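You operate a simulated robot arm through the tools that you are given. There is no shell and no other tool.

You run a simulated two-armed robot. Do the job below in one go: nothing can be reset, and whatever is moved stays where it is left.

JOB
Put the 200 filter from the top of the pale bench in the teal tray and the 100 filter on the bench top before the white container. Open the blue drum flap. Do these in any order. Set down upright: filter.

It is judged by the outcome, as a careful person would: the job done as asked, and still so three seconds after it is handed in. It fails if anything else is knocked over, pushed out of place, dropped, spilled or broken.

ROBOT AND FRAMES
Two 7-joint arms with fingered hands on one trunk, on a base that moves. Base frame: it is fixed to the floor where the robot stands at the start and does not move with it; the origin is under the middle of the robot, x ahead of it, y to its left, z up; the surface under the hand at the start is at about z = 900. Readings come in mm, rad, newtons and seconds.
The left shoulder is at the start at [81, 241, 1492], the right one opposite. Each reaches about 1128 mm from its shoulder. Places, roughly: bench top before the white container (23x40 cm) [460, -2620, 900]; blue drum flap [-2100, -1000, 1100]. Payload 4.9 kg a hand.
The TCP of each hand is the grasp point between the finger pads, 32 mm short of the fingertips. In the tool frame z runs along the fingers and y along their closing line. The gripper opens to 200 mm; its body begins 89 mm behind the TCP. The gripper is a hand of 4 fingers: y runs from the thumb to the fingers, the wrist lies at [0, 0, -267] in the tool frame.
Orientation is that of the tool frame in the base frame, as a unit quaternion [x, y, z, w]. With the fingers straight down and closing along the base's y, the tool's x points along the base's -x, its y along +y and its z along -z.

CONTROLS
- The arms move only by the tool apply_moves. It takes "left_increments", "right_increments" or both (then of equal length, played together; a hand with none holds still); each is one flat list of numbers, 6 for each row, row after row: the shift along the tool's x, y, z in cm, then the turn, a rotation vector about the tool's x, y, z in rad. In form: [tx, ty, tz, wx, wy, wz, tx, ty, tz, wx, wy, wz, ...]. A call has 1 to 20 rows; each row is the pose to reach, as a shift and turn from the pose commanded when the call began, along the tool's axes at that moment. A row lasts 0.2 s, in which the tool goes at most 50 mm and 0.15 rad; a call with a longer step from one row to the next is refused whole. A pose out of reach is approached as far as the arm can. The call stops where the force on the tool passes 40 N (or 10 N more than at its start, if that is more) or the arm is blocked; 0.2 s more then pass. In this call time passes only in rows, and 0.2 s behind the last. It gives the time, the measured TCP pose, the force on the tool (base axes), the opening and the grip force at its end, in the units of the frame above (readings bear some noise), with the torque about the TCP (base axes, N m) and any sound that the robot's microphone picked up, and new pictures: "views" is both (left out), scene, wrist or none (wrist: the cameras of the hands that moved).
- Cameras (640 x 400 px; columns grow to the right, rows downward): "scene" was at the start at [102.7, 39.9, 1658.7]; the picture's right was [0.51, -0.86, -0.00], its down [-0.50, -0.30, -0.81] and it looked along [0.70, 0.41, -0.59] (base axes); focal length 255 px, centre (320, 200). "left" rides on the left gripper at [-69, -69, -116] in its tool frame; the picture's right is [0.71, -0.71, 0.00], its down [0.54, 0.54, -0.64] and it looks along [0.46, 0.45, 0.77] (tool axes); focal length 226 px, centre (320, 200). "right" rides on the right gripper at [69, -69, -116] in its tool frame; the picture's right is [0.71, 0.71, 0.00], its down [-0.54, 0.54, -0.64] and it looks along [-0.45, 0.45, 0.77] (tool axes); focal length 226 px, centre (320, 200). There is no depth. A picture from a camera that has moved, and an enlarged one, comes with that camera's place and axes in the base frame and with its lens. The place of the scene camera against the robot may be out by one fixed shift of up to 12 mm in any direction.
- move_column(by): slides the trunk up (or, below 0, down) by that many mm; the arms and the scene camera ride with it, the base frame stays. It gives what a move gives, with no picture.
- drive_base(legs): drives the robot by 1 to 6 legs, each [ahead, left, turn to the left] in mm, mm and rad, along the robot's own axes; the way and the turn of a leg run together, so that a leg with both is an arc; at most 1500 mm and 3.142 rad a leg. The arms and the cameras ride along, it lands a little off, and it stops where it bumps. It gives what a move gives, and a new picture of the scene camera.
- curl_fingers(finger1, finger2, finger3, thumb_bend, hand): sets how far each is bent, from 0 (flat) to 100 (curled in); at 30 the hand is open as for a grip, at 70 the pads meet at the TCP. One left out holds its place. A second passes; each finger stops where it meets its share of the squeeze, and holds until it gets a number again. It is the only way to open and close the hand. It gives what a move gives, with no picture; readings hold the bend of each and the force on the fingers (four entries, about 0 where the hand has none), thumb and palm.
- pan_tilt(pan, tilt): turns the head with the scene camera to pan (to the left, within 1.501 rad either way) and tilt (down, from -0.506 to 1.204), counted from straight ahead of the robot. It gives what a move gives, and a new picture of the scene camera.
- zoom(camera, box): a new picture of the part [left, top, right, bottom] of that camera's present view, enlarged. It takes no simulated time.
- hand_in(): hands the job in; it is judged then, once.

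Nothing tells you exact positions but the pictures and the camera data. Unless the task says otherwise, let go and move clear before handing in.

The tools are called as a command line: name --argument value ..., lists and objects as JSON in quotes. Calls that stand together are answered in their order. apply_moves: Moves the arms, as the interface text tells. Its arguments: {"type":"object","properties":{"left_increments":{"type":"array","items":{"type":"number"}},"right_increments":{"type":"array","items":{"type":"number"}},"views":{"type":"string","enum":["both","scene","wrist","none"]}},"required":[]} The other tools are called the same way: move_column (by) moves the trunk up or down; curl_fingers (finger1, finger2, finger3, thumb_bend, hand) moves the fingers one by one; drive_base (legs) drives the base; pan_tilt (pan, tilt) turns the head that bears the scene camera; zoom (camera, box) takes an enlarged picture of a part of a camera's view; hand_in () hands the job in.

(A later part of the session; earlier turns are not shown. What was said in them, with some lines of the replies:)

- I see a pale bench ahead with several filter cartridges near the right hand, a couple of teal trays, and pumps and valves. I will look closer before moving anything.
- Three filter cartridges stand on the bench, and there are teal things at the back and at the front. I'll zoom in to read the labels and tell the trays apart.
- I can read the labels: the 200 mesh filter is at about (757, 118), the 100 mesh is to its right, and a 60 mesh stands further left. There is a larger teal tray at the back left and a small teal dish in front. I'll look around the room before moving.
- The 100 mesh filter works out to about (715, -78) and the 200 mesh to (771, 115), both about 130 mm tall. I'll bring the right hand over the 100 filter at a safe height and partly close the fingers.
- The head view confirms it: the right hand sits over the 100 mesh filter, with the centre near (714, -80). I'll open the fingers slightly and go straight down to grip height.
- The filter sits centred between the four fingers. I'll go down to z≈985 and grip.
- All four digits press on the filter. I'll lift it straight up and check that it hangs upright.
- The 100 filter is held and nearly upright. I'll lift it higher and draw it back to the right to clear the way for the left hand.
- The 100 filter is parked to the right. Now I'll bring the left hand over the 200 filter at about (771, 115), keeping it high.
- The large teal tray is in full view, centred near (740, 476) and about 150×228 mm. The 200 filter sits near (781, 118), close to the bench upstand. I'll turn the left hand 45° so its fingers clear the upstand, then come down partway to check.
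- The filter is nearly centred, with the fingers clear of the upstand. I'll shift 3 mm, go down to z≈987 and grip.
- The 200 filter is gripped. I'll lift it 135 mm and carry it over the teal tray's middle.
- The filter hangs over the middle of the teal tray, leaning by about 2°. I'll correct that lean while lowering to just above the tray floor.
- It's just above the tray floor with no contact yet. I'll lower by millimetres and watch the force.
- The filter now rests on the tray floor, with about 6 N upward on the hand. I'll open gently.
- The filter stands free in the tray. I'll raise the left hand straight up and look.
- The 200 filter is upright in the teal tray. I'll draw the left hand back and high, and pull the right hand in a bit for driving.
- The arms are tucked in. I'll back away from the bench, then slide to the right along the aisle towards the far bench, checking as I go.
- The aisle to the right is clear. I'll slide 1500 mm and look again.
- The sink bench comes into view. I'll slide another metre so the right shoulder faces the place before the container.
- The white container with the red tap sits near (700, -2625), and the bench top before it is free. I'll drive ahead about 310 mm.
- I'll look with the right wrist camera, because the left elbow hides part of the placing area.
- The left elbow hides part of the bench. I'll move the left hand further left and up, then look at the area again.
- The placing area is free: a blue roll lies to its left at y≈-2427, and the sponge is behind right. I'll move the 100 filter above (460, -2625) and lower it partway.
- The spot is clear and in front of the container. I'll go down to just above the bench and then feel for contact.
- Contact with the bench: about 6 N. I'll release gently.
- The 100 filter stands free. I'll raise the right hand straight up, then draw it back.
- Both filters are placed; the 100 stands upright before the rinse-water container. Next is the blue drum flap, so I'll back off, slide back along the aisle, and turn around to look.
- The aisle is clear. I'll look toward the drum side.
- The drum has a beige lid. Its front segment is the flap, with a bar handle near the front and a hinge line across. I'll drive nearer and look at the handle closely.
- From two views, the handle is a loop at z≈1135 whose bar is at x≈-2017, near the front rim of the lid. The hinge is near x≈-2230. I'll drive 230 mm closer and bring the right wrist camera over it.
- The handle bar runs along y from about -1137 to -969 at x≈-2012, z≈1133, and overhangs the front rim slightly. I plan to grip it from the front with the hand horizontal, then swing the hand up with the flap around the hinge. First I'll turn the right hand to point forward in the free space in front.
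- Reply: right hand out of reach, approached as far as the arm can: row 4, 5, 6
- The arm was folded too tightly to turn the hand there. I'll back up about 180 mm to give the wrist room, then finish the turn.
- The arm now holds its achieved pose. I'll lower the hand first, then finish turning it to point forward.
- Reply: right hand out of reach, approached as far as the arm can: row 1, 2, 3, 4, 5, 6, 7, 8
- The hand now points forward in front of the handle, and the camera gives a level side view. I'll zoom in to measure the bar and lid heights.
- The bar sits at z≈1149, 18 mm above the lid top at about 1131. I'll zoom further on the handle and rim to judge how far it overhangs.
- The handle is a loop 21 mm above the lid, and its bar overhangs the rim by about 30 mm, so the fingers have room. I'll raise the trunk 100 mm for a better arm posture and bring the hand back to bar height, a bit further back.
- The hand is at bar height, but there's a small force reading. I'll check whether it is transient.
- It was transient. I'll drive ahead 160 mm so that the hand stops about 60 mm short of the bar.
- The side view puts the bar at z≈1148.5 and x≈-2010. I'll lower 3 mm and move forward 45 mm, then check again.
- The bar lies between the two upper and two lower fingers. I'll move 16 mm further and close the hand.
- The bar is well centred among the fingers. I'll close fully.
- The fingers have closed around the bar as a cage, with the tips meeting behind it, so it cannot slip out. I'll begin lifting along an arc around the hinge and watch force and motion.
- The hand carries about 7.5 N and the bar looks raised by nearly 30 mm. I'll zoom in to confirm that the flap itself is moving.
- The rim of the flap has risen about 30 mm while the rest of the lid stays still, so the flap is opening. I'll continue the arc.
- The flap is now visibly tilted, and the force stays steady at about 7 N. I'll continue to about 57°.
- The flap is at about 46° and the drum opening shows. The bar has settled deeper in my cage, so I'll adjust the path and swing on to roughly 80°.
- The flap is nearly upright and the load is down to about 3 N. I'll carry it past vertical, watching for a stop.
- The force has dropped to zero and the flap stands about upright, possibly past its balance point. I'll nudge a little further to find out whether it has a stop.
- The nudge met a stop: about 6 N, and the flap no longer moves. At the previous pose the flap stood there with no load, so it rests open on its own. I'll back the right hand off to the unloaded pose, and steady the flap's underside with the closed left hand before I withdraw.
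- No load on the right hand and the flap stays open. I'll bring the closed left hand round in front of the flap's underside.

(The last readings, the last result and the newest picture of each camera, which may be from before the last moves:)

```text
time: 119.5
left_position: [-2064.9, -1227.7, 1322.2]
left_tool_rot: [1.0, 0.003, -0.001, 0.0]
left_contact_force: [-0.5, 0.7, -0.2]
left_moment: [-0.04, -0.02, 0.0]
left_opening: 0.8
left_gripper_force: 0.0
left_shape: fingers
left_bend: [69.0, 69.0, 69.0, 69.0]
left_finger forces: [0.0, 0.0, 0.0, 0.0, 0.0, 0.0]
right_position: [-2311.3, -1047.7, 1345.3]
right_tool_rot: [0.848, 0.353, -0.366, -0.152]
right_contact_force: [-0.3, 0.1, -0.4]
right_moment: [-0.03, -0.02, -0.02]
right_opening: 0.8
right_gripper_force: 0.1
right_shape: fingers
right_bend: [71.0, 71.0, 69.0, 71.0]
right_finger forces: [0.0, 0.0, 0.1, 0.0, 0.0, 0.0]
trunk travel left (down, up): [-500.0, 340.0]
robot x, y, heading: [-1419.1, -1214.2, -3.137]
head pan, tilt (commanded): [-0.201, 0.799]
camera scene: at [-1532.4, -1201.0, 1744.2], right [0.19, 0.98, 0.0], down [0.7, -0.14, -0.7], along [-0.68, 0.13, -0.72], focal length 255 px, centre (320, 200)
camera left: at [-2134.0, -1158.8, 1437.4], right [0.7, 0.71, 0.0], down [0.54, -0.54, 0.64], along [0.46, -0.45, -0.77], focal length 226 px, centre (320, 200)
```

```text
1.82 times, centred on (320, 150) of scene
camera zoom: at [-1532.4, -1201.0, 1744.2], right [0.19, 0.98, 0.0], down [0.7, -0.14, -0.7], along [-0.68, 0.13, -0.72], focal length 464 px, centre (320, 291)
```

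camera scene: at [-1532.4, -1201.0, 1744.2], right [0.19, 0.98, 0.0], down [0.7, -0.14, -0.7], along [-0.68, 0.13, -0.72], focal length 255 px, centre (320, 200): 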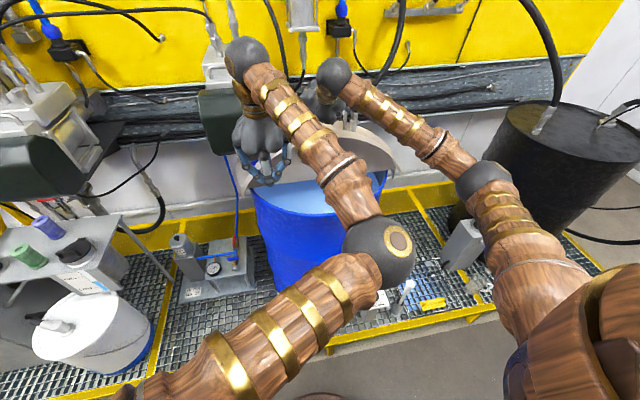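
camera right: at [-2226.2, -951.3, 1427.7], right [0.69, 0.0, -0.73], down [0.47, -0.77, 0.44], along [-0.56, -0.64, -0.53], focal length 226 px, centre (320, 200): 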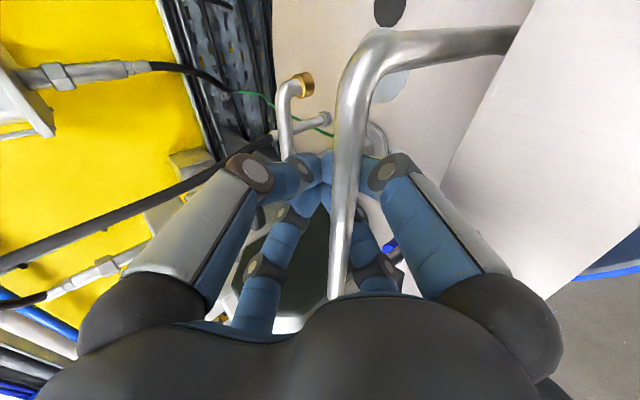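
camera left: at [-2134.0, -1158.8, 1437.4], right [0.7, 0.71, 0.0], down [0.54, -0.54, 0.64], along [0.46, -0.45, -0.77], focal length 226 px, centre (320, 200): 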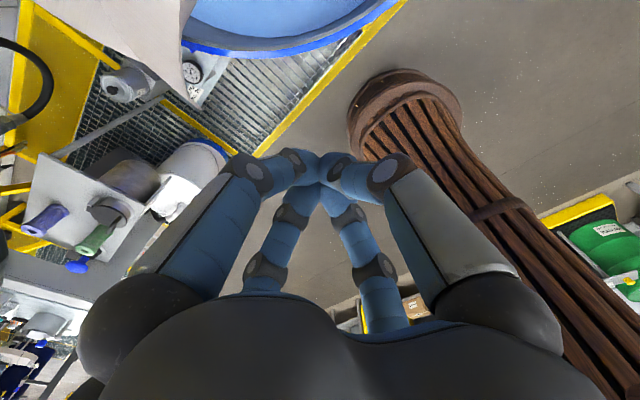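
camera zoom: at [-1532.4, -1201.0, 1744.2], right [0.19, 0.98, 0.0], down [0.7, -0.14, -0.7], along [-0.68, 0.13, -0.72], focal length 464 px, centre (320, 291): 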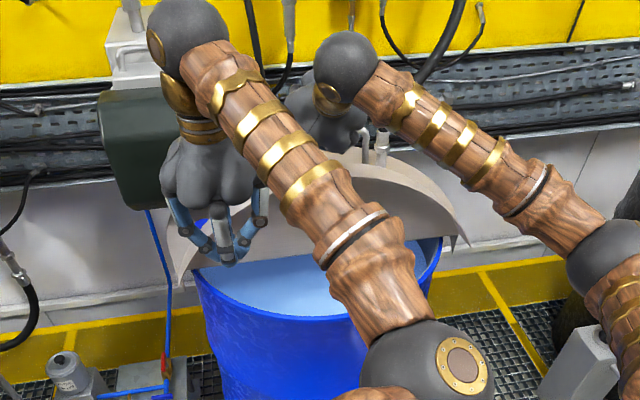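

The left hand is in front of the flap's left part. I'll lower it and approach until it just touches the underside.

apply_moves --left_increments '[0, 0, 3, 0, 0, 0, 0, 0, 6, 0, 0, 0, 0, 0, 8.5, 0, 0, 0, -1.5, 0, 8.5, 0, 0, 0, -2.5, 0, 8.5, 0, 0, 0]' --views "both"

zoom --camera "scene" --box '[200, 60, 420, 260]'

```text
time: 120.7
left_position: [-2089.9, -1230.5, 1235.8]
left_tool_rot: [1.0, 0.003, 0.0, 0.001]
left_contact_force: [0.2, -0.3, -0.5]
left_moment: [0.0, 0.0, -0.03]
left_opening: 1.0
left_gripper_force: 0.0
left_shape: fingers
left_bend: [69.0, 69.0, 69.0, 69.0]
left_finger forces: [0.1, 0.0, 0.0, 0.0, 0.0, 0.0]
right_position: [-2310.6, -1049.4, 1346.1]
right_tool_rot: [0.848, 0.353, -0.366, -0.152]
right_contact_force: [-0.6, 0.2, -0.6]
right_moment: [0.01, -0.02, -0.01]
right_opening: 0.9
right_gripper_force: 0.0
right_shape: fingers
right_bend: [71.0, 71.0, 69.0, 71.0]
right_finger forces: [0.0, 0.1, 0.0, 0.1, 0.0, 0.0]
trunk travel left (down, up): [-500.0, 340.0]
robot x, y, heading: [-1422.3, -1215.7, -3.143]
head pan, tilt (commanded): [-0.201, 0.799]
camera scene: at [-1532.8, -1202.3, 1744.1], right [0.19, 0.98, 0.0], down [0.7, -0.14, -0.7], along [-0.68, 0.14, -0.72], focal length 255 px, centre (320, 200)
camera left: at [-2159.0, -1161.3, 1351.8], right [0.7, 0.71, 0.0], down [0.54, -0.54, 0.64], along [0.46, -0.45, -0.77], focal length 226 px, centre (320, 200)
```

scene: 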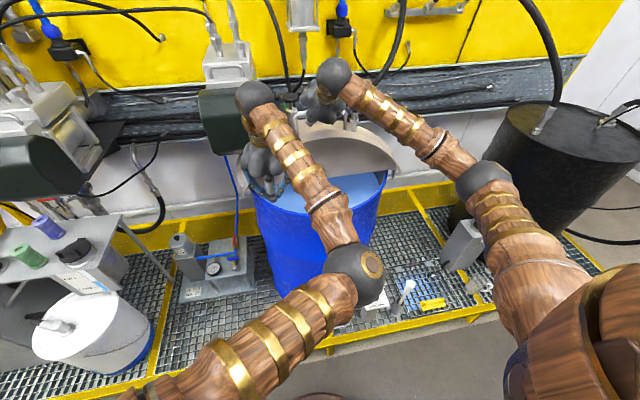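
left: 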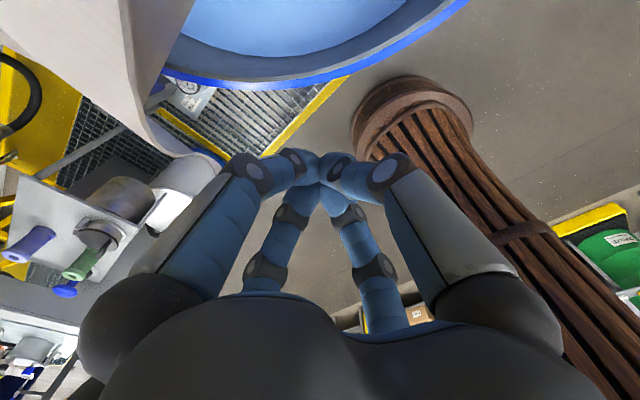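

```text
2.00 times, centred on (310, 160) of scene
camera zoom: at [-1532.8, -1202.3, 1744.1], right [0.19, 0.98, 0.0], down [0.7, -0.14, -0.7], along [-0.68, 0.14, -0.72], focal length 510 px, centre (340, 280)
```

zoom: 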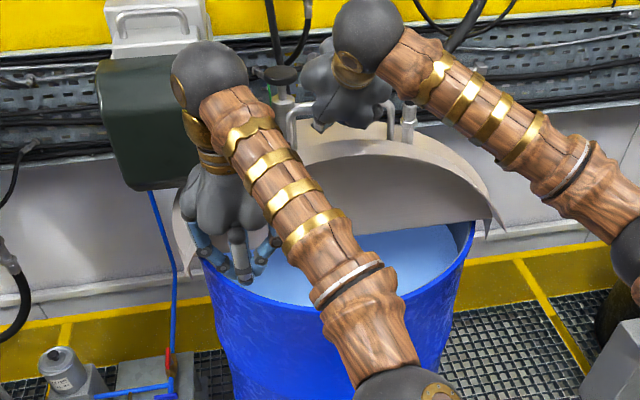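

apply_moves --left_increments '[-0.5, 0, 0, 0, 0, 0, -1.0, 0, 0, 0, 0, 0, -1.5, 0, 0, 0, 0, 0]' --views "none"

apply_moves --left_increments '[-0.5, 0, 0, 0, 0, 0, -1.0, 0, 0, 0, 0, 0]' --views "wrist"

```text
time: 121.5
left_position: [-2103.3, -1230.1, 1236.4]
left_tool_rot: [1.0, 0.002, -0.001, 0.001]
left_contact_force: [0.0, -0.9, 0.0]
left_moment: [0.02, 0.0, 0.03]
left_opening: 0.9
left_gripper_force: 0.0
left_shape: fingers
left_bend: [69.0, 69.0, 69.0, 69.0]
left_finger forces: [0.0, 0.0, 0.0, 0.0, 0.0, 0.0]
right_position: [-2309.5, -1047.9, 1346.6]
right_tool_rot: [0.848, 0.353, -0.366, -0.152]
right_contact_force: [1.0, -1.1, 0.4]
right_moment: [-0.02, -0.02, -0.04]
right_opening: 0.7
right_gripper_force: 0.1
right_shape: fingers
right_bend: [71.0, 71.0, 69.0, 71.0]
right_finger forces: [0.1, 0.0, 0.1, 0.1, 0.0, 0.0]
trunk travel left (down, up): [-500.0, 340.0]
robot x, y, heading: [-1419.5, -1212.2, -3.132]
head pan, tilt (commanded): [-0.201, 0.799]
```

```text
time: 122.1
left_position: [-2113.8, -1231.6, 1235.3]
left_tool_rot: [1.0, 0.002, -0.001, 0.0]
left_contact_force: [-0.6, -0.4, -0.6]
left_moment: [0.05, 0.03, -0.03]
left_opening: 0.8
left_gripper_force: 0.1
left_shape: fingers
left_bend: [69.0, 69.0, 69.0, 69.0]
left_finger forces: [0.1, 0.0, 0.0, 0.0, 0.1, 0.1]
right_position: [-2311.1, -1048.0, 1344.8]
right_tool_rot: [0.848, 0.352, -0.366, -0.152]
right_contact_force: [0.1, 0.3, 0.5]
right_moment: [-0.02, 0.0, -0.01]
right_opening: 0.9
right_gripper_force: 0.0
right_shape: fingers
right_bend: [71.0, 71.0, 69.0, 71.0]
right_finger forces: [0.0, 0.0, 0.0, 0.0, 0.0, 0.0]
trunk travel left (down, up): [-500.0, 340.0]
robot x, y, heading: [-1416.4, -1214.8, -3.138]
head pan, tilt (commanded): [-0.201, 0.799]
camera left: at [-2183.3, -1162.0, 1351.7], right [0.7, 0.71, 0.0], down [0.54, -0.54, 0.64], along [0.46, -0.45, -0.77], focal length 226 px, centre (320, 200)
```

left: 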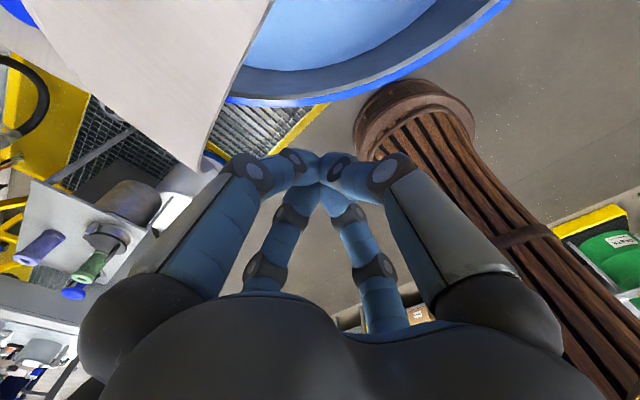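

apply_moves --left_increments '[-0.4, 0, 0, 0, 0, 0, -0.8, 0, 0, 0, 0, 0]' --views "none"

apply_moves --left_increments '[-0.4, 0, 0, 0, 0, 0, -0.8, 0, 0, 0, 0, 0]' --views "both"

```text
time: 122.7
left_position: [-2121.5, -1230.8, 1235.4]
left_tool_rot: [1.0, 0.002, 0.0, 0.0]
left_contact_force: [0.3, -0.4, 0.1]
left_moment: [0.03, -0.01, 0.01]
left_opening: 0.8
left_gripper_force: 0.0
left_shape: fingers
left_bend: [69.0, 69.0, 69.0, 69.0]
left_finger forces: [0.0, 0.0, 0.0, 0.0, 0.1, 0.1]
right_position: [-2311.7, -1047.7, 1344.4]
right_tool_rot: [0.848, 0.352, -0.366, -0.152]
right_contact_force: [-0.1, -0.2, 0.1]
right_moment: [-0.01, -0.02, -0.02]
right_opening: 1.0
right_gripper_force: 0.0
right_shape: fingers
right_bend: [71.0, 71.0, 69.0, 71.0]
right_finger forces: [0.1, 0.0, 0.1, 0.0, 0.1, 0.1]
trunk travel left (down, up): [-500.0, 340.0]
robot x, y, heading: [-1418.9, -1216.1, -3.135]
head pan, tilt (commanded): [-0.201, 0.799]
```

```text
time: 123.3
left_position: [-2128.4, -1231.2, 1237.9]
left_tool_rot: [1.0, 0.003, 0.0, 0.0]
left_contact_force: [8.0, 0.8, 2.1]
left_moment: [-0.02, 0.34, -0.06]
left_opening: 0.2
left_gripper_force: 2.8
left_shape: fingers
left_bend: [69.0, 69.0, 69.0, 69.0]
left_finger forces: [7.5, 0.0, 0.0, 0.0, 0.1, 0.0]
right_position: [-2307.7, -1048.3, 1346.4]
right_tool_rot: [0.848, 0.352, -0.367, -0.153]
right_contact_force: [0.2, -0.8, 0.3]
right_moment: [0.0, 0.01, 0.0]
right_opening: 1.0
right_gripper_force: 0.0
right_shape: fingers
right_bend: [71.0, 71.0, 69.0, 71.0]
right_finger forces: [0.1, 0.0, 0.0, 0.0, 0.1, 0.1]
trunk travel left (down, up): [-500.0, 340.0]
robot x, y, heading: [-1418.1, -1211.3, -3.138]
head pan, tilt (commanded): [-0.201, 0.799]
camera scene: at [-1529.4, -1202.4, 1744.4], right [0.19, 0.98, 0.0], down [0.7, -0.14, -0.7], along [-0.68, 0.14, -0.72], focal length 255 px, centre (320, 200)
camera left: at [-2196.8, -1161.4, 1353.2], right [0.7, 0.71, 0.0], down [0.55, -0.54, 0.64], along [0.46, -0.45, -0.77], focal length 226 px, centre (320, 200)
```

scene: 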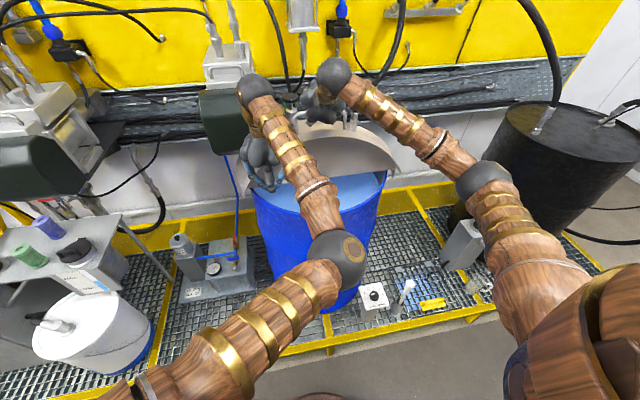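
left: 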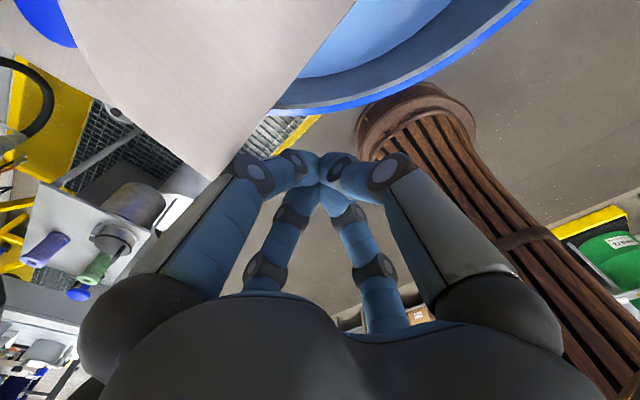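

The left hand now bears on the flap with 8 N and the flap is firm against its stop, at about 100°. Before opening the upper fingers, I'll check what is near them.

zoom --camera "right" --box '[160, 20, 480, 320]'

zoom --camera "scene" --box '[250, 50, 400, 180]'

```text
1.33 times, centred on (320, 170) of right
camera zoom: at [-2225.1, -950.9, 1427.9], right [0.69, 0.0, -0.73], down [0.47, -0.77, 0.44], along [-0.56, -0.64, -0.53], focal length 301 px, centre (320, 240)
```

zoom: 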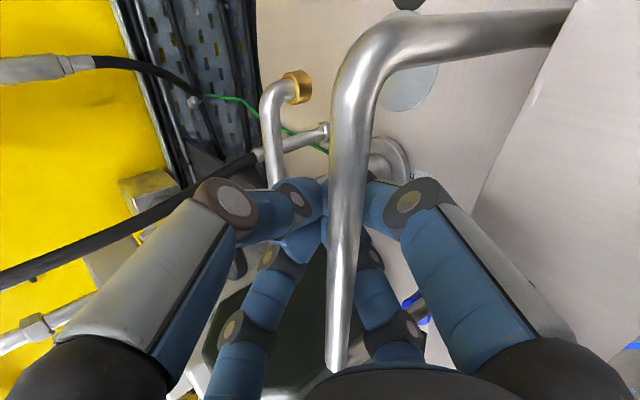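

```text
3.08 times, centred on (325, 115) of scene
camera zoom: at [-1529.4, -1202.4, 1744.4], right [0.19, 0.98, 0.0], down [0.7, -0.14, -0.7], along [-0.68, 0.14, -0.72], focal length 785 px, centre (305, 462)
```

zoom: 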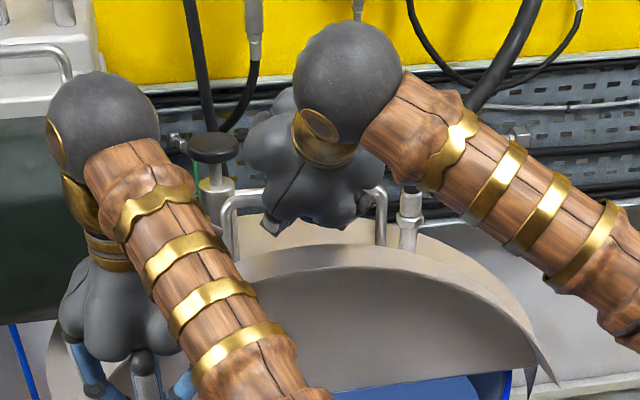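

The upper fingers have room if I shift slightly to the right, away from the pump knob. I'll do that first, then open only the two upper fingers (thumb and finger 3).

apply_moves --right_increments '[0.53, -0.53, 0, 0, 0, 0, 1.06, -1.06, 0, 0, 0, 0]' --views "none"

curl_fingers --hand "right" --finger3 47 --thumb_bend 47

zoom --camera "right" --box '[160, 20, 480, 320]'

```text
time: 123.9
left_position: [-2126.3, -1231.1, 1236.9]
left_tool_rot: [1.0, 0.003, -0.001, 0.0]
left_contact_force: [9.0, 0.4, 2.2]
left_moment: [0.0, 0.38, -0.04]
left_opening: 0.2
left_gripper_force: 4.6
left_shape: fingers
left_bend: [69.0, 69.0, 69.0, 69.0]
left_finger forces: [8.7, 0.0, 0.0, 0.0, 0.0, 0.0]
right_position: [-2306.8, -1033.7, 1347.0]
right_tool_rot: [0.848, 0.351, -0.367, -0.153]
right_contact_force: [0.3, 0.0, 0.7]
right_moment: [0.0, 0.02, -0.01]
right_opening: 0.8
right_gripper_force: 0.0
right_shape: fingers
right_bend: [71.0, 71.0, 69.0, 71.0]
right_finger forces: [0.0, 0.1, 0.0, 0.1, 0.0, 0.0]
trunk travel left (down, up): [-500.0, 340.0]
robot x, y, heading: [-1417.7, -1210.3, -3.134]
head pan, tilt (commanded): [-0.201, 0.799]
```

```text
time: 124.9
left_position: [-2128.7, -1230.3, 1237.1]
left_tool_rot: [1.0, 0.002, -0.001, -0.001]
left_contact_force: [8.8, 0.1, 2.1]
left_moment: [0.01, 0.4, 0.0]
left_opening: 0.0
left_gripper_force: 4.9
left_shape: fingers
left_bend: [69.0, 69.0, 69.0, 69.0]
left_finger forces: [8.9, 0.0, 0.0, 0.0, 0.0, 0.0]
right_position: [-2308.6, -1034.0, 1346.8]
right_tool_rot: [0.847, 0.352, -0.367, -0.152]
right_contact_force: [0.5, -0.5, -0.6]
right_moment: [0.03, -0.05, 0.0]
right_opening: 51.5
right_gripper_force: 0.0
right_shape: fingers
right_bend: [71.0, 71.0, 47.0, 47.0]
right_finger forces: [0.0, 0.0, 0.0, 0.0, 0.0, 0.1]
trunk travel left (down, up): [-500.0, 340.0]
robot x, y, heading: [-1416.4, -1213.1, -3.141]
head pan, tilt (commanded): [-0.201, 0.799]
```

```text
1.33 times, centred on (320, 170) of right
camera zoom: at [-2225.0, -935.7, 1428.3], right [0.69, 0.0, -0.73], down [0.47, -0.77, 0.44], along [-0.56, -0.64, -0.53], focal length 301 px, centre (320, 240)
```

zoom: 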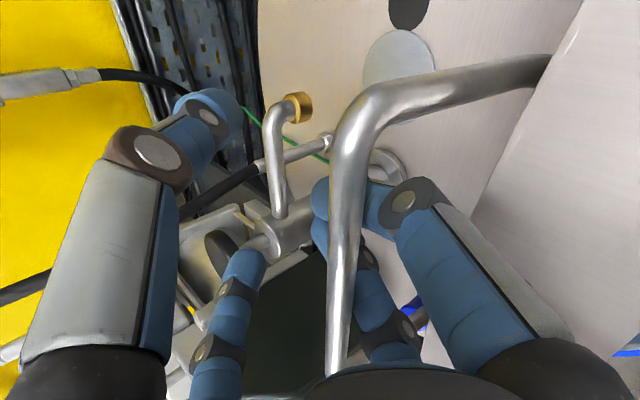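

The upper fingers are open and clear of the pump, and only the tips of the lower two reach past the bar. I'll retract in small steps toward the robot, watching the forces.

apply_moves --right_increments '[0.43, 0.43, -0.8, 0, 0, 0, 0.86, 0.86, -1.6, 0, 0, 0, 1.29, 1.29, -2.4, 0, 0, 0]' --views "wrist"

```text
time: 125.7
left_position: [-2127.9, -1231.1, 1237.1]
left_tool_rot: [1.0, 0.003, 0.0, -0.001]
left_contact_force: [8.4, -0.6, 3.7]
left_moment: [-0.04, 0.4, 0.01]
left_opening: 0.0
left_gripper_force: 5.4
left_shape: fingers
left_bend: [70.0, 69.0, 69.0, 69.0]
left_finger forces: [9.0, 0.0, 0.0, 0.1, 0.0, 0.0]
right_position: [-2279.6, -1032.3, 1349.6]
right_tool_rot: [0.848, 0.352, -0.366, -0.152]
right_contact_force: [-0.6, -0.2, 0.2]
right_moment: [-0.01, 0.0, 0.0]
right_opening: 51.5
right_gripper_force: 0.1
right_shape: fingers
right_bend: [71.0, 71.0, 47.0, 47.0]
right_finger forces: [0.0, 0.0, 0.1, 0.1, 0.0, 0.0]
trunk travel left (down, up): [-500.0, 340.0]
robot x, y, heading: [-1415.9, -1218.2, -3.138]
head pan, tilt (commanded): [-0.201, 0.799]
camera right: at [-2194.9, -934.9, 1431.0], right [0.69, 0.0, -0.73], down [0.47, -0.77, 0.44], along [-0.56, -0.64, -0.53], focal length 226 px, centre (320, 200)
```

right: 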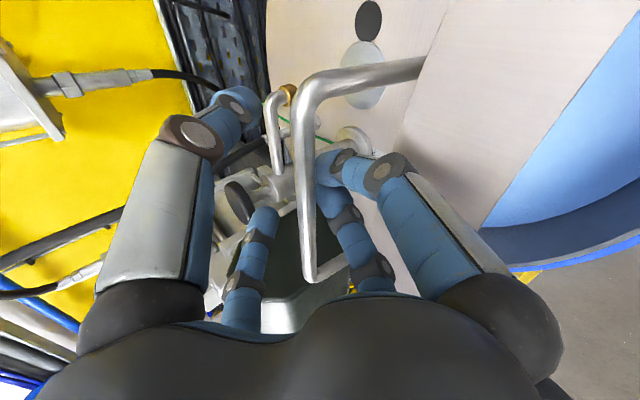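

The lower fingertips have come out from under the bar with no force. I'll continue: 25 mm straight back, then out along the hand's own axis.

apply_moves --right_increments '[0.6, 0.6, -0.9, 0, 0, 0, 1.2, 1.2, -1.83, 0, 0, 0, 1.2, 1.2, -3.3, 0, 0, 0, 1.2, 1.2, -5.3, 0, 0, 0, 1.2, 1.2, -8.0, 0, 0, 0]' --views "both"

```text
time: 126.9
left_position: [-2127.5, -1230.3, 1236.8]
left_tool_rot: [1.0, 0.002, -0.001, 0.0]
left_contact_force: [7.6, 0.4, 3.8]
left_moment: [0.0, 0.44, 0.01]
left_opening: 0.3
left_gripper_force: 4.6
left_shape: fingers
left_bend: [69.0, 69.0, 69.0, 69.0]
left_finger forces: [8.5, 0.0, 0.0, 0.1, 0.0, 0.0]
right_position: [-2209.1, -1034.3, 1392.5]
right_tool_rot: [0.848, 0.352, -0.366, -0.153]
right_contact_force: [0.2, 0.1, 0.5]
right_moment: [0.0, 0.02, 0.01]
right_opening: 51.7
right_gripper_force: 0.0
right_shape: fingers
right_bend: [71.0, 71.0, 47.0, 47.0]
right_finger forces: [0.0, 0.0, 0.0, 0.0, 0.0, 0.0]
trunk travel left (down, up): [-500.0, 340.0]
robot x, y, heading: [-1419.4, -1213.0, -3.138]
head pan, tilt (commanded): [-0.201, 0.799]
camera scene: at [-1529.3, -1202.5, 1744.3], right [0.19, 0.98, 0.0], down [0.7, -0.14, -0.7], along [-0.68, 0.14, -0.72], focal length 255 px, centre (320, 200)
camera right: at [-2125.0, -936.1, 1473.5], right [0.69, 0.0, -0.73], down [0.47, -0.77, 0.44], along [-0.56, -0.64, -0.53], focal length 226 px, centre (320, 200)
```

scene: 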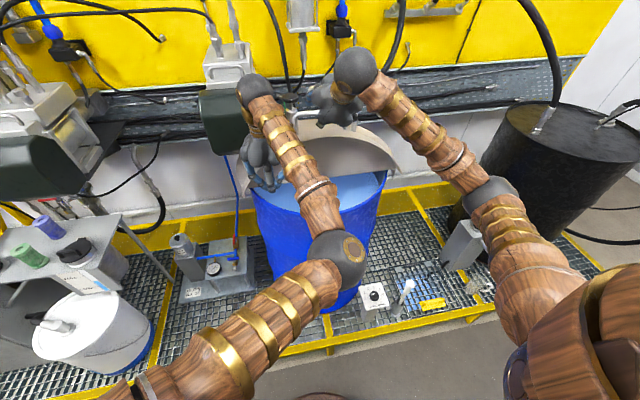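
right: 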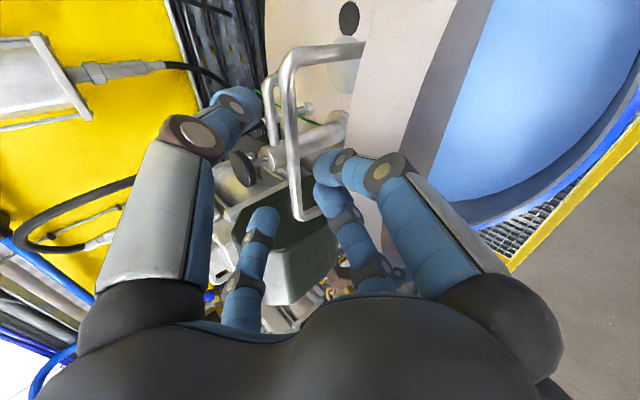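

The right hand is free of the handle and the flap stays open, with the left hand still resting on it. I'll take the right hand further back and aside.

apply_moves --right_increments '[0, 0, -4, 0, 0, 0, 0, 0, -8, 0, 0, 0, 3, -3, -10, 0, 0, 0, 6, -6, -11, 0, 0, 0]' --views "both"

```text
time: 127.9
left_position: [-2128.7, -1230.9, 1236.9]
left_tool_rot: [1.0, 0.004, -0.001, 0.001]
left_contact_force: [6.6, -1.5, 3.6]
left_moment: [0.02, 0.45, 0.07]
left_opening: 0.5
left_gripper_force: 3.9
left_shape: fingers
left_bend: [69.0, 69.0, 69.0, 69.0]
left_finger forces: [8.0, 0.0, 0.1, 0.1, 0.0, 0.0]
right_position: [-2130.1, -948.7, 1469.1]
right_tool_rot: [0.847, 0.353, -0.367, -0.152]
right_contact_force: [0.8, 0.4, -0.7]
right_moment: [-0.01, 0.0, 0.02]
right_opening: 51.7
right_gripper_force: 0.1
right_shape: fingers
right_bend: [71.0, 71.0, 47.0, 47.0]
right_finger forces: [0.1, 0.1, 0.1, 0.1, 0.1, 0.0]
trunk travel left (down, up): [-500.0, 340.0]
robot x, y, heading: [-1417.2, -1212.6, -3.139]
head pan, tilt (commanded): [-0.201, 0.799]
camera scene: at [-1529.2, -1200.7, 1744.3], right [0.19, 0.98, 0.0], down [0.7, -0.14, -0.7], along [-0.68, 0.13, -0.72], focal length 255 px, centre (320, 200)
camera right: at [-2045.9, -850.6, 1548.6], right [0.68, 0.0, -0.73], down [0.47, -0.76, 0.44], along [-0.56, -0.64, -0.52], focal length 226 px, centre (320, 200)
```

scene: 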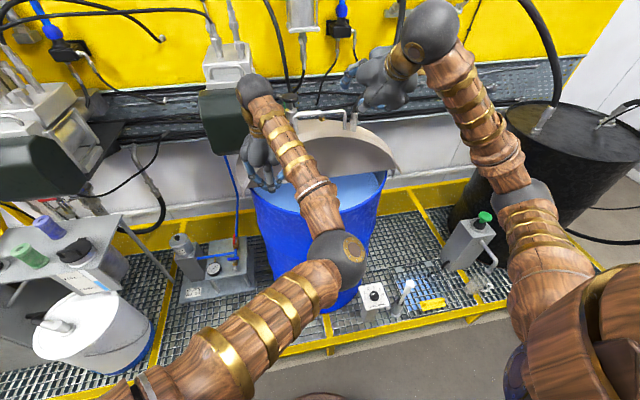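
right: 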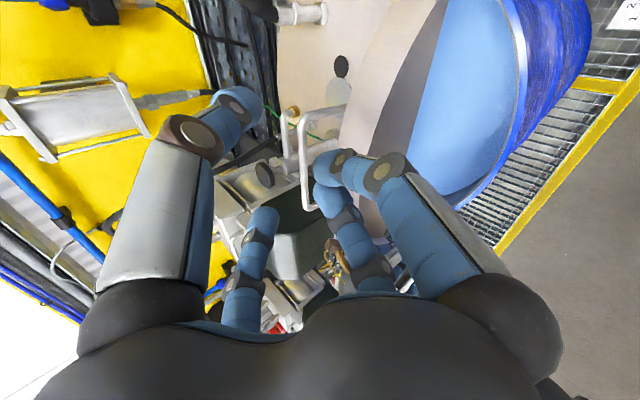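

The right hand is clear. I'll back the left hand off slowly to see whether the flap stays by itself.

apply_moves --left_increments '[0.4, 0, 0, 0, 0, 0, 0.8, 0, 0, 0, 0, 0, 1.2, 0, 0, 0, 0, 0]' --views "none"

apply_moves --left_increments '[0.4, 0, 0, 0, 0, 0, 0.8, 0, 0, 0, 0, 0, 1.2, 0, 0, 0, 0, 0]' --views "both"

```text
time: 128.7
left_position: [-2118.0, -1230.0, 1235.2]
left_tool_rot: [1.0, 0.003, 0.0, 0.001]
left_contact_force: [0.6, -0.1, 0.3]
left_moment: [0.01, -0.01, -0.02]
left_opening: 0.7
left_gripper_force: 0.0
left_shape: fingers
left_bend: [69.0, 69.0, 69.0, 69.0]
left_finger forces: [0.1, 0.1, 0.1, 0.0, 0.0, 0.1]
right_position: [-2131.2, -950.5, 1467.6]
right_tool_rot: [0.848, 0.352, -0.366, -0.152]
right_contact_force: [0.5, -0.4, -0.5]
right_moment: [-0.03, 0.01, -0.04]
right_opening: 51.5
right_gripper_force: 0.1
right_shape: fingers
right_bend: [71.0, 71.0, 47.0, 47.0]
right_finger forces: [0.0, 0.0, 0.1, 0.0, 0.0, 0.0]
trunk travel left (down, up): [-500.0, 340.0]
robot x, y, heading: [-1419.2, -1214.9, -3.139]
head pan, tilt (commanded): [-0.201, 0.799]
```

```text
time: 129.5
left_position: [-2105.9, -1230.1, 1235.7]
left_tool_rot: [1.0, 0.002, 0.0, 0.001]
left_contact_force: [0.2, -1.4, -0.2]
left_moment: [-0.06, 0.01, -0.02]
left_opening: 0.9
left_gripper_force: 0.1
left_shape: fingers
left_bend: [69.0, 69.0, 69.0, 69.0]
left_finger forces: [0.0, 0.1, 0.0, 0.0, 0.0, 0.0]
right_position: [-2131.0, -950.1, 1466.9]
right_tool_rot: [0.848, 0.353, -0.366, -0.151]
right_contact_force: [-0.2, -0.7, -0.2]
right_moment: [0.01, -0.02, 0.0]
right_opening: 51.9
right_gripper_force: 0.0
right_shape: fingers
right_bend: [71.0, 71.0, 47.0, 47.0]
right_finger forces: [0.1, 0.0, 0.0, 0.1, 0.0, 0.0]
trunk travel left (down, up): [-500.0, 340.0]
robot x, y, heading: [-1419.4, -1214.5, -3.136]
head pan, tilt (commanded): [-0.201, 0.799]
camera scene: at [-1531.7, -1202.3, 1744.2], right [0.19, 0.98, 0.0], down [0.7, -0.14, -0.7], along [-0.68, 0.14, -0.72], focal length 255 px, centre (320, 200)
camera left: at [-2174.8, -1161.2, 1351.9], right [0.7, 0.71, 0.0], down [0.54, -0.54, 0.64], along [0.46, -0.45, -0.77], focal length 226 px, centre (320, 200)
```

scene: 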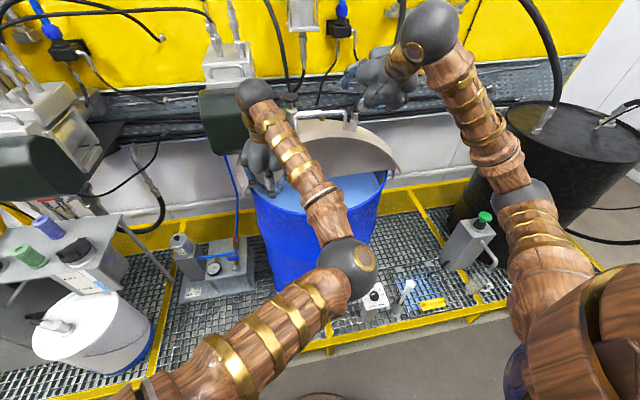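
left: 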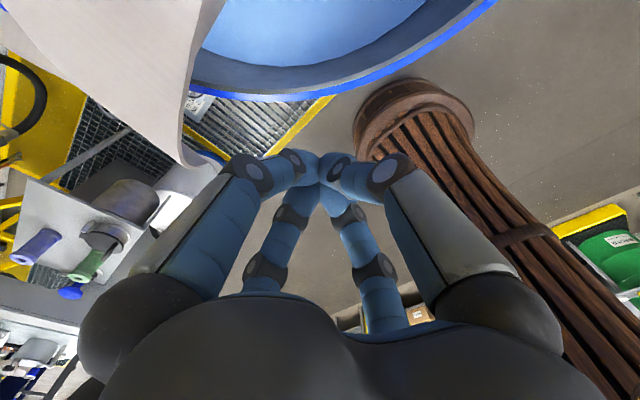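

The flap stays open without contact. I'll withdraw the left hand up and back to its side.

apply_moves --left_increments '[3, 0, -2, 0, 0, 0, 6, 0, -5, 0, 0, 0, 9, 2, -9, 0, 0, 0, 12, 5, -12, 0, 0, 0, 14, 9, -14, 0, 0, 0, 15, 13, -15, 0, 0, 0, 16, 17, -16, 0, 0, 0, 17, 21, -16, 0, 0, 0, 18, 25, -16, 0, 0, 0]' --views "scene"

zoom --camera "scene" --box '[220, 60, 420, 260]'

```text
refused: row 3 steps farther than a row can; nothing moved
```

```text
2.00 times, centred on (320, 160) of scene
camera zoom: at [-1531.7, -1202.3, 1744.2], right [0.19, 0.98, 0.0], down [0.7, -0.14, -0.7], along [-0.68, 0.14, -0.72], focal length 510 px, centre (320, 280)
```

zoom: 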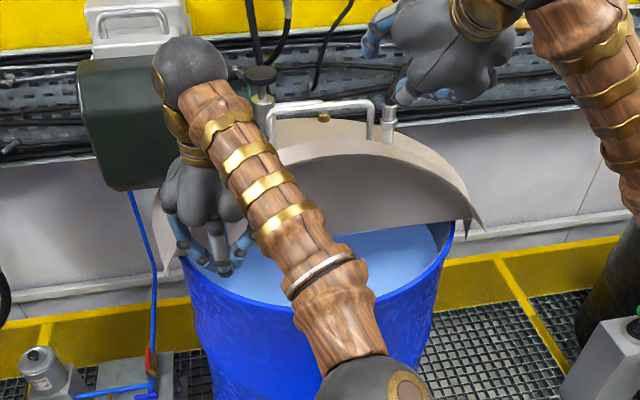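

One row was too long, so the call was refused. I'll send the same withdrawal again with smaller steps.

apply_moves --left_increments '[3, 0, -2, 0, 0, 0, 6, 0, -4.5, 0, 0, 0, 8.5, 1.5, -7.5, 0, 0, 0, 11, 4, -10, 0, 0, 0, 13, 7, -12, 0, 0, 0, 14.5, 10.5, -14, 0, 0, 0, 15.5, 14, -15, 0, 0, 0, 16.5, 18, -16, 0, 0, 0, 17.5, 22, -16, 0, 0, 0, 18, 26, -16, 0, 0, 0]' --views "scene"

zoom --camera "scene" --box '[220, 60, 420, 260]'

```text
time: 131.7
left_position: [-1926.3, -1490.4, 1394.7]
left_tool_rot: [1.0, 0.002, 0.001, -0.001]
left_contact_force: [-0.6, -0.2, 0.2]
left_moment: [0.02, -0.01, 0.02]
left_opening: 0.7
left_gripper_force: 0.0
left_shape: fingers
left_bend: [69.0, 69.0, 69.0, 69.0]
left_finger forces: [0.1, 0.0, 0.1, 0.0, 0.0, 0.0]
right_position: [-2133.3, -951.9, 1466.2]
right_tool_rot: [0.848, 0.354, -0.366, -0.151]
right_contact_force: [0.0, -0.4, -0.7]
right_moment: [-0.01, -0.03, 0.03]
right_opening: 51.7
right_gripper_force: 0.1
right_shape: fingers
right_bend: [71.0, 71.0, 47.0, 47.0]
right_finger forces: [0.0, 0.0, 0.1, 0.0, 0.0, 0.0]
trunk travel left (down, up): [-500.0, 340.0]
robot x, y, heading: [-1422.5, -1213.9, -3.134]
head pan, tilt (commanded): [-0.201, 0.799]
camera scene: at [-1533.1, -1205.2, 1744.1], right [0.19, 0.98, 0.0], down [0.7, -0.14, -0.7], along [-0.68, 0.14, -0.72], focal length 255 px, centre (320, 200)
```

scene: 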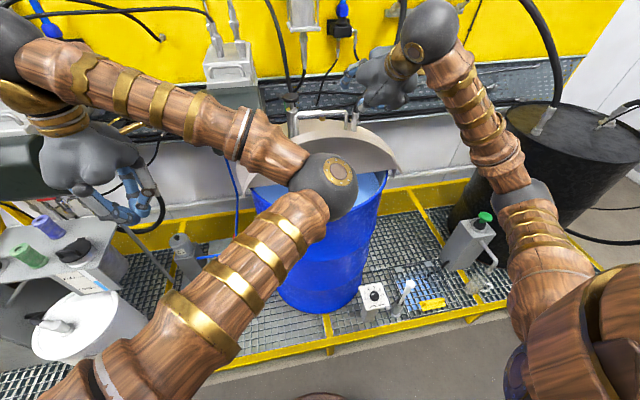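

```text
2.00 times, centred on (320, 160) of scene
camera zoom: at [-1533.1, -1205.2, 1744.1], right [0.19, 0.98, 0.0], down [0.7, -0.14, -0.7], along [-0.68, 0.14, -0.72], focal length 510 px, centre (320, 280)
```

zoom: 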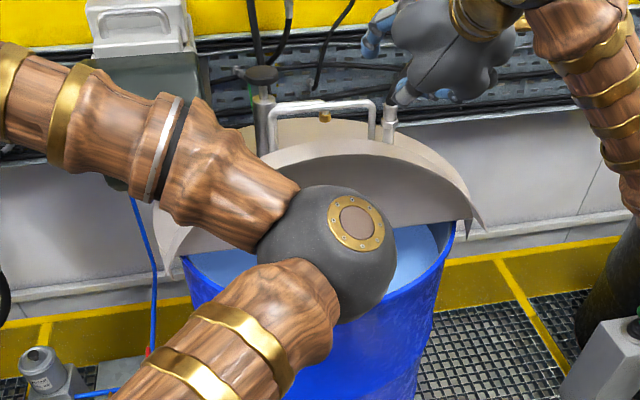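

The flap is open and self-standing. I'll back the robot away and check everything from a distance.

drive_base --legs '[[-500, 0, 0]]'

pan_tilt --pan -0.1 --tilt 0.5

zoom --camera "scene" --box '[220, 100, 460, 300]'

```text
time: 134.6
left_position: [-1424.2, -1484.2, 1395.3]
left_tool_rot: [1.0, 0.001, 0.001, 0.0]
left_contact_force: [0.2, -0.8, 0.2]
left_moment: [0.03, -0.04, 0.01]
left_opening: 0.7
left_gripper_force: 0.2
left_shape: fingers
left_bend: [69.0, 69.0, 69.0, 69.0]
left_finger forces: [0.1, 0.1, 0.0, 0.0, 0.1, 0.0]
right_position: [-1630.7, -945.7, 1465.1]
right_tool_rot: [0.849, 0.351, -0.365, -0.152]
right_contact_force: [-0.6, -0.4, -0.5]
right_moment: [-0.01, 0.02, 0.01]
right_opening: 51.7
right_gripper_force: 0.2
right_shape: fingers
right_bend: [71.0, 71.0, 47.0, 47.0]
right_finger forces: [0.0, 0.0, 0.0, 0.1, 0.0, 0.1]
trunk travel left (down, up): [-500.0, 340.0]
robot x, y, heading: [-914.6, -1209.2, -3.142]
head pan, tilt (commanded): [-0.201, 0.799]
camera scene: at [-1031.6, -1200.2, 1744.0], right [0.2, 0.98, 0.0], down [0.7, -0.14, -0.7], along [-0.68, 0.14, -0.72], focal length 255 px, centre (320, 200)
```

scene: 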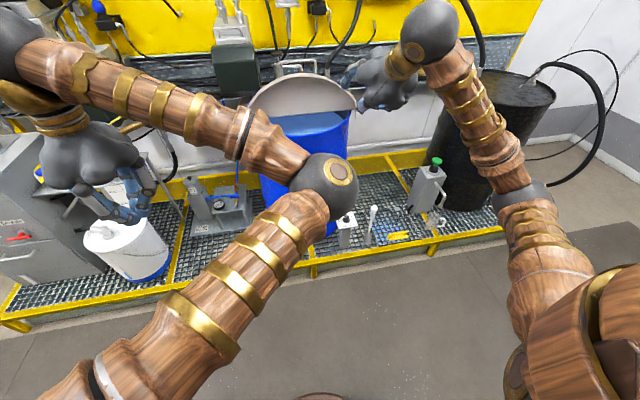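

```text
time: 135.4
left_position: [-1423.9, -1485.5, 1395.4]
left_tool_rot: [1.0, 0.001, 0.001, 0.0]
left_contact_force: [-0.1, 0.0, -0.7]
left_moment: [-0.02, -0.02, 0.01]
left_opening: 0.6
left_gripper_force: 0.1
left_shape: fingers
left_bend: [69.0, 69.0, 69.0, 69.0]
left_finger forces: [0.1, 0.0, 0.0, 0.0, 0.0, 0.1]
right_position: [-1626.7, -945.6, 1467.8]
right_tool_rot: [0.849, 0.35, -0.366, -0.152]
right_contact_force: [0.8, 0.6, 0.3]
right_moment: [-0.02, 0.02, 0.02]
right_opening: 51.7
right_gripper_force: 0.0
right_shape: fingers
right_bend: [71.0, 71.0, 47.0, 47.0]
right_finger forces: [0.1, 0.1, 0.1, 0.1, 0.1, 0.0]
trunk travel left (down, up): [-500.0, 340.0]
robot x, y, heading: [-917.4, -1209.8, -3.144]
head pan, tilt (commanded): [-0.099, 0.499]
camera scene: at [-1040.0, -1207.4, 1770.2], right [0.1, 1.0, 0.0], down [0.48, -0.05, -0.88], along [-0.87, 0.09, -0.48], focal length 255 px, centre (320, 200)
```

scene: 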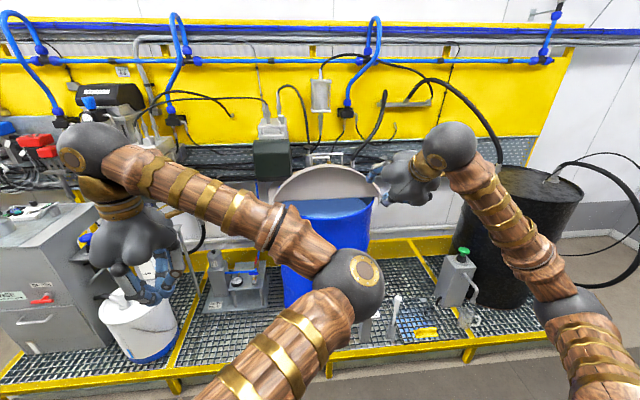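

```text
2.00 times, centred on (340, 200) of scene
camera zoom: at [-1040.0, -1207.4, 1770.2], right [0.1, 1.0, 0.0], down [0.48, -0.05, -0.88], along [-0.87, 0.09, -0.48], focal length 510 px, centre (280, 200)
```

zoom: 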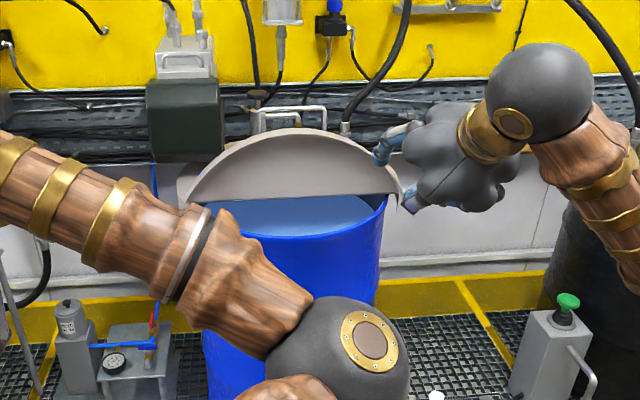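

The flap stands open. I'll take a last look at both filters.

pan_tilt --pan -1.5 --tilt 0.35

zoom --camera "scene" --box '[480, 150, 640, 270]'

pan_tilt --pan 1.5 --tilt 0.35

zoom --camera "scene" --box '[0, 120, 160, 240]'

```text
time: 136.9
left_position: [-1424.0, -1486.4, 1395.9]
left_tool_rot: [1.0, 0.001, 0.0, 0.0]
left_contact_force: [0.2, -1.3, 0.1]
left_moment: [-0.01, 0.03, 0.02]
left_opening: 1.0
left_gripper_force: 0.0
left_shape: fingers
left_bend: [69.0, 69.0, 69.0, 69.0]
left_finger forces: [0.1, 0.0, 0.0, 0.0, 0.0, 0.0]
right_position: [-1628.6, -945.9, 1466.0]
right_tool_rot: [0.849, 0.35, -0.365, -0.153]
right_contact_force: [-0.1, 0.6, -0.6]
right_moment: [0.0, -0.01, -0.01]
right_opening: 51.5
right_gripper_force: 0.2
right_shape: fingers
right_bend: [71.0, 71.0, 47.0, 47.0]
right_finger forces: [0.0, 0.0, 0.0, 0.0, 0.1, 0.1]
trunk travel left (down, up): [-500.0, 340.0]
robot x, y, heading: [-917.0, -1212.3, -3.136]
head pan, tilt (commanded): [-1.499, 0.351]
camera scene: at [-957.3, -1123.5, 1783.8], right [1.0, 0.07, 0.0], down [0.03, -0.34, -0.94], along [-0.07, 0.94, -0.34], focal length 255 px, centre (320, 200)
```

scene: 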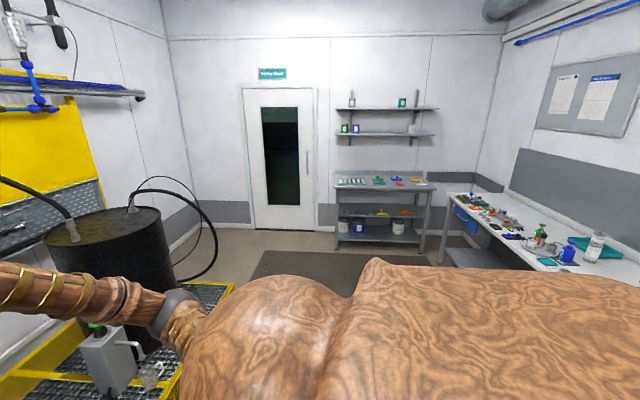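

```text
3.33 times, centred on (560, 210) of scene
camera zoom: at [-957.3, -1123.5, 1783.8], right [1.0, 0.07, 0.0], down [0.03, -0.34, -0.94], along [-0.07, 0.94, -0.34], focal length 851 px, centre (-480, 167)
```

zoom: 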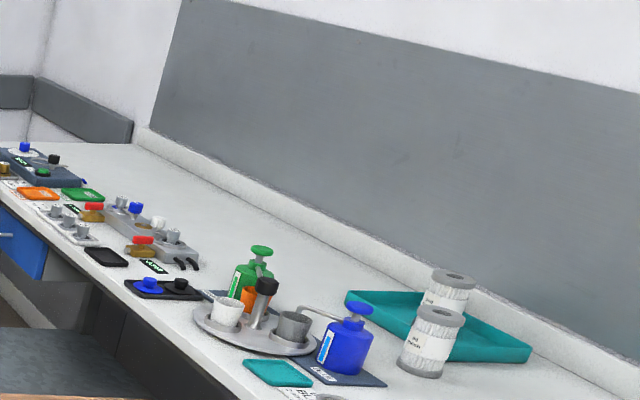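

```text
time: 139.6
left_position: [-1423.4, -1485.5, 1395.6]
left_tool_rot: [1.0, 0.001, -0.001, 0.0]
left_contact_force: [-1.0, 0.1, -0.1]
left_moment: [-0.02, 0.01, 0.02]
left_opening: 0.8
left_gripper_force: 0.1
left_shape: fingers
left_bend: [69.0, 69.0, 69.0, 69.0]
left_finger forces: [0.1, 0.0, 0.0, 0.0, 0.0, 0.0]
right_position: [-1628.1, -944.3, 1467.4]
right_tool_rot: [0.849, 0.35, -0.365, -0.153]
right_contact_force: [-0.7, -0.5, -0.2]
right_moment: [0.0, 0.0, 0.0]
right_opening: 51.5
right_gripper_force: 0.1
right_shape: fingers
right_bend: [71.0, 71.0, 47.0, 47.0]
right_finger forces: [0.1, 0.0, 0.0, 0.0, 0.1, 0.1]
trunk travel left (down, up): [-500.0, 340.0]
robot x, y, heading: [-916.8, -1217.5, -3.14]
head pan, tilt (commanded): [1.499, 0.351]
camera scene: at [-957.0, -1309.2, 1783.9], right [-1.0, 0.07, 0.0], down [0.02, 0.34, -0.94], along [-0.07, -0.94, -0.34], focal length 255 px, centre (320, 200)
```

scene: 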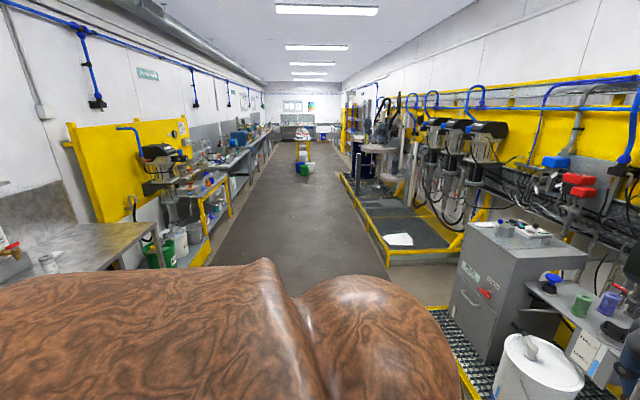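

```text
3.33 times, centred on (80, 180) of scene
camera zoom: at [-957.0, -1309.2, 1783.9], right [-1.0, 0.07, 0.0], down [0.02, 0.34, -0.94], along [-0.07, -0.94, -0.34], focal length 851 px, centre (1120, 267)
```

zoom: 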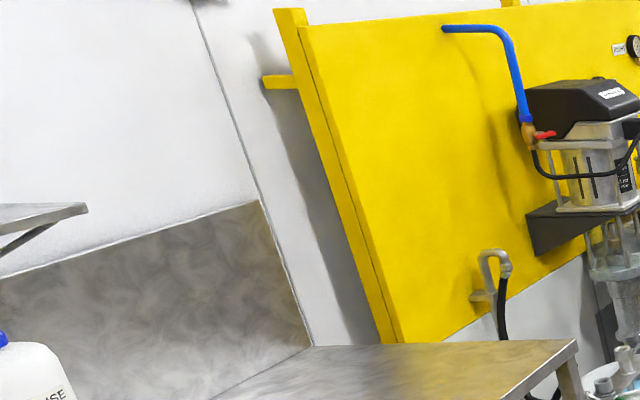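

The 200 filter stands in the teal tray, and the 100 filter stands before the rinse-water container. One last check of the flap before handing in.

pan_tilt --pan 0.0 --tilt 0.4

zoom --camera "scene" --box '[240, 120, 440, 280]'

```text
time: 141.2
left_position: [-1424.1, -1485.8, 1395.3]
left_tool_rot: [1.0, 0.001, 0.0, 0.0]
left_contact_force: [-0.2, 0.6, -0.6]
left_moment: [-0.02, 0.03, 0.02]
left_opening: 0.9
left_gripper_force: 0.1
left_shape: fingers
left_bend: [69.0, 69.0, 69.0, 69.0]
left_finger forces: [0.0, 0.0, 0.1, 0.0, 0.1, 0.0]
right_position: [-1628.0, -944.4, 1465.9]
right_tool_rot: [0.849, 0.35, -0.365, -0.153]
right_contact_force: [0.2, 0.1, 0.1]
right_moment: [0.0, 0.01, 0.0]
right_opening: 51.6
right_gripper_force: 0.0
right_shape: fingers
right_bend: [71.0, 71.0, 47.0, 47.0]
right_finger forces: [0.1, 0.0, 0.0, 0.0, 0.1, 0.0]
trunk travel left (down, up): [-500.0, 340.0]
robot x, y, heading: [-918.5, -1209.4, -3.141]
head pan, tilt (commanded): [0.0, 0.4]
camera scene: at [-1043.0, -1216.5, 1779.3], right [0.0, 1.0, 0.0], down [0.39, 0.0, -0.92], along [-0.92, 0.0, -0.39], focal length 255 px, centre (320, 200)
```

scene: 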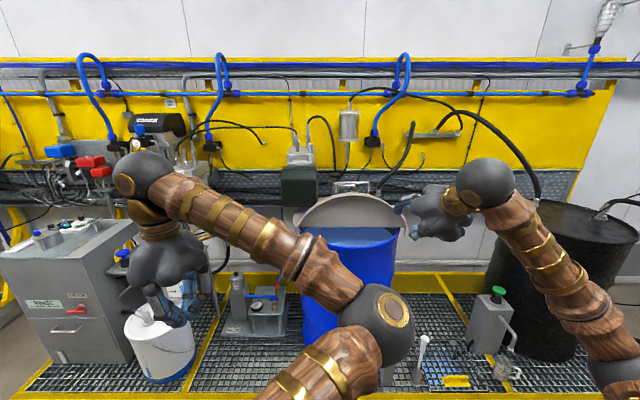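

```text
2.50 times, centred on (340, 200) of scene
camera zoom: at [-1043.0, -1216.5, 1779.3], right [0.0, 1.0, 0.0], down [0.39, 0.0, -0.92], along [-0.92, 0.0, -0.39], focal length 638 px, centre (270, 200)
```

zoom: 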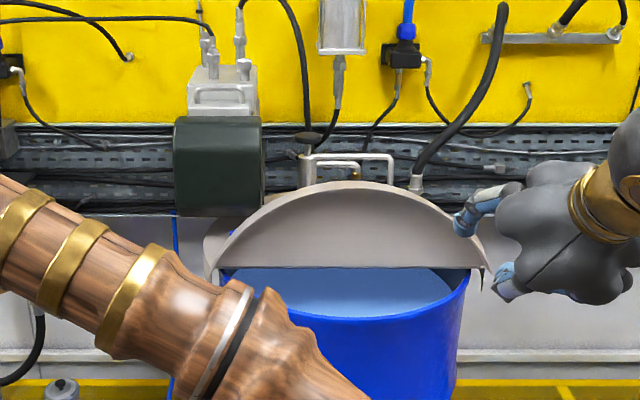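

The flap is still open with both hands clear, and both filters stand upright where they were asked for. I'm handing in.

hand_in

```text
The job is handed in.
```

All three parts of the job are done and handed in.

- **200 filter:** it stands upright near the middle of the large teal tray at the back of the pale bench. A smaller teal dish sits at the front of that bench; I took the larger one to be the tray you meant.
- **100 filter:** it stands upright on the bench top, in front of the white rinse-water container.
- **Blue drum flap:** it is open to roughly 100°, leaning back against its stop. It stayed open with both hands clear for about ten seconds before I handed in.

In my last look round I saw nothing else knocked over or moved.
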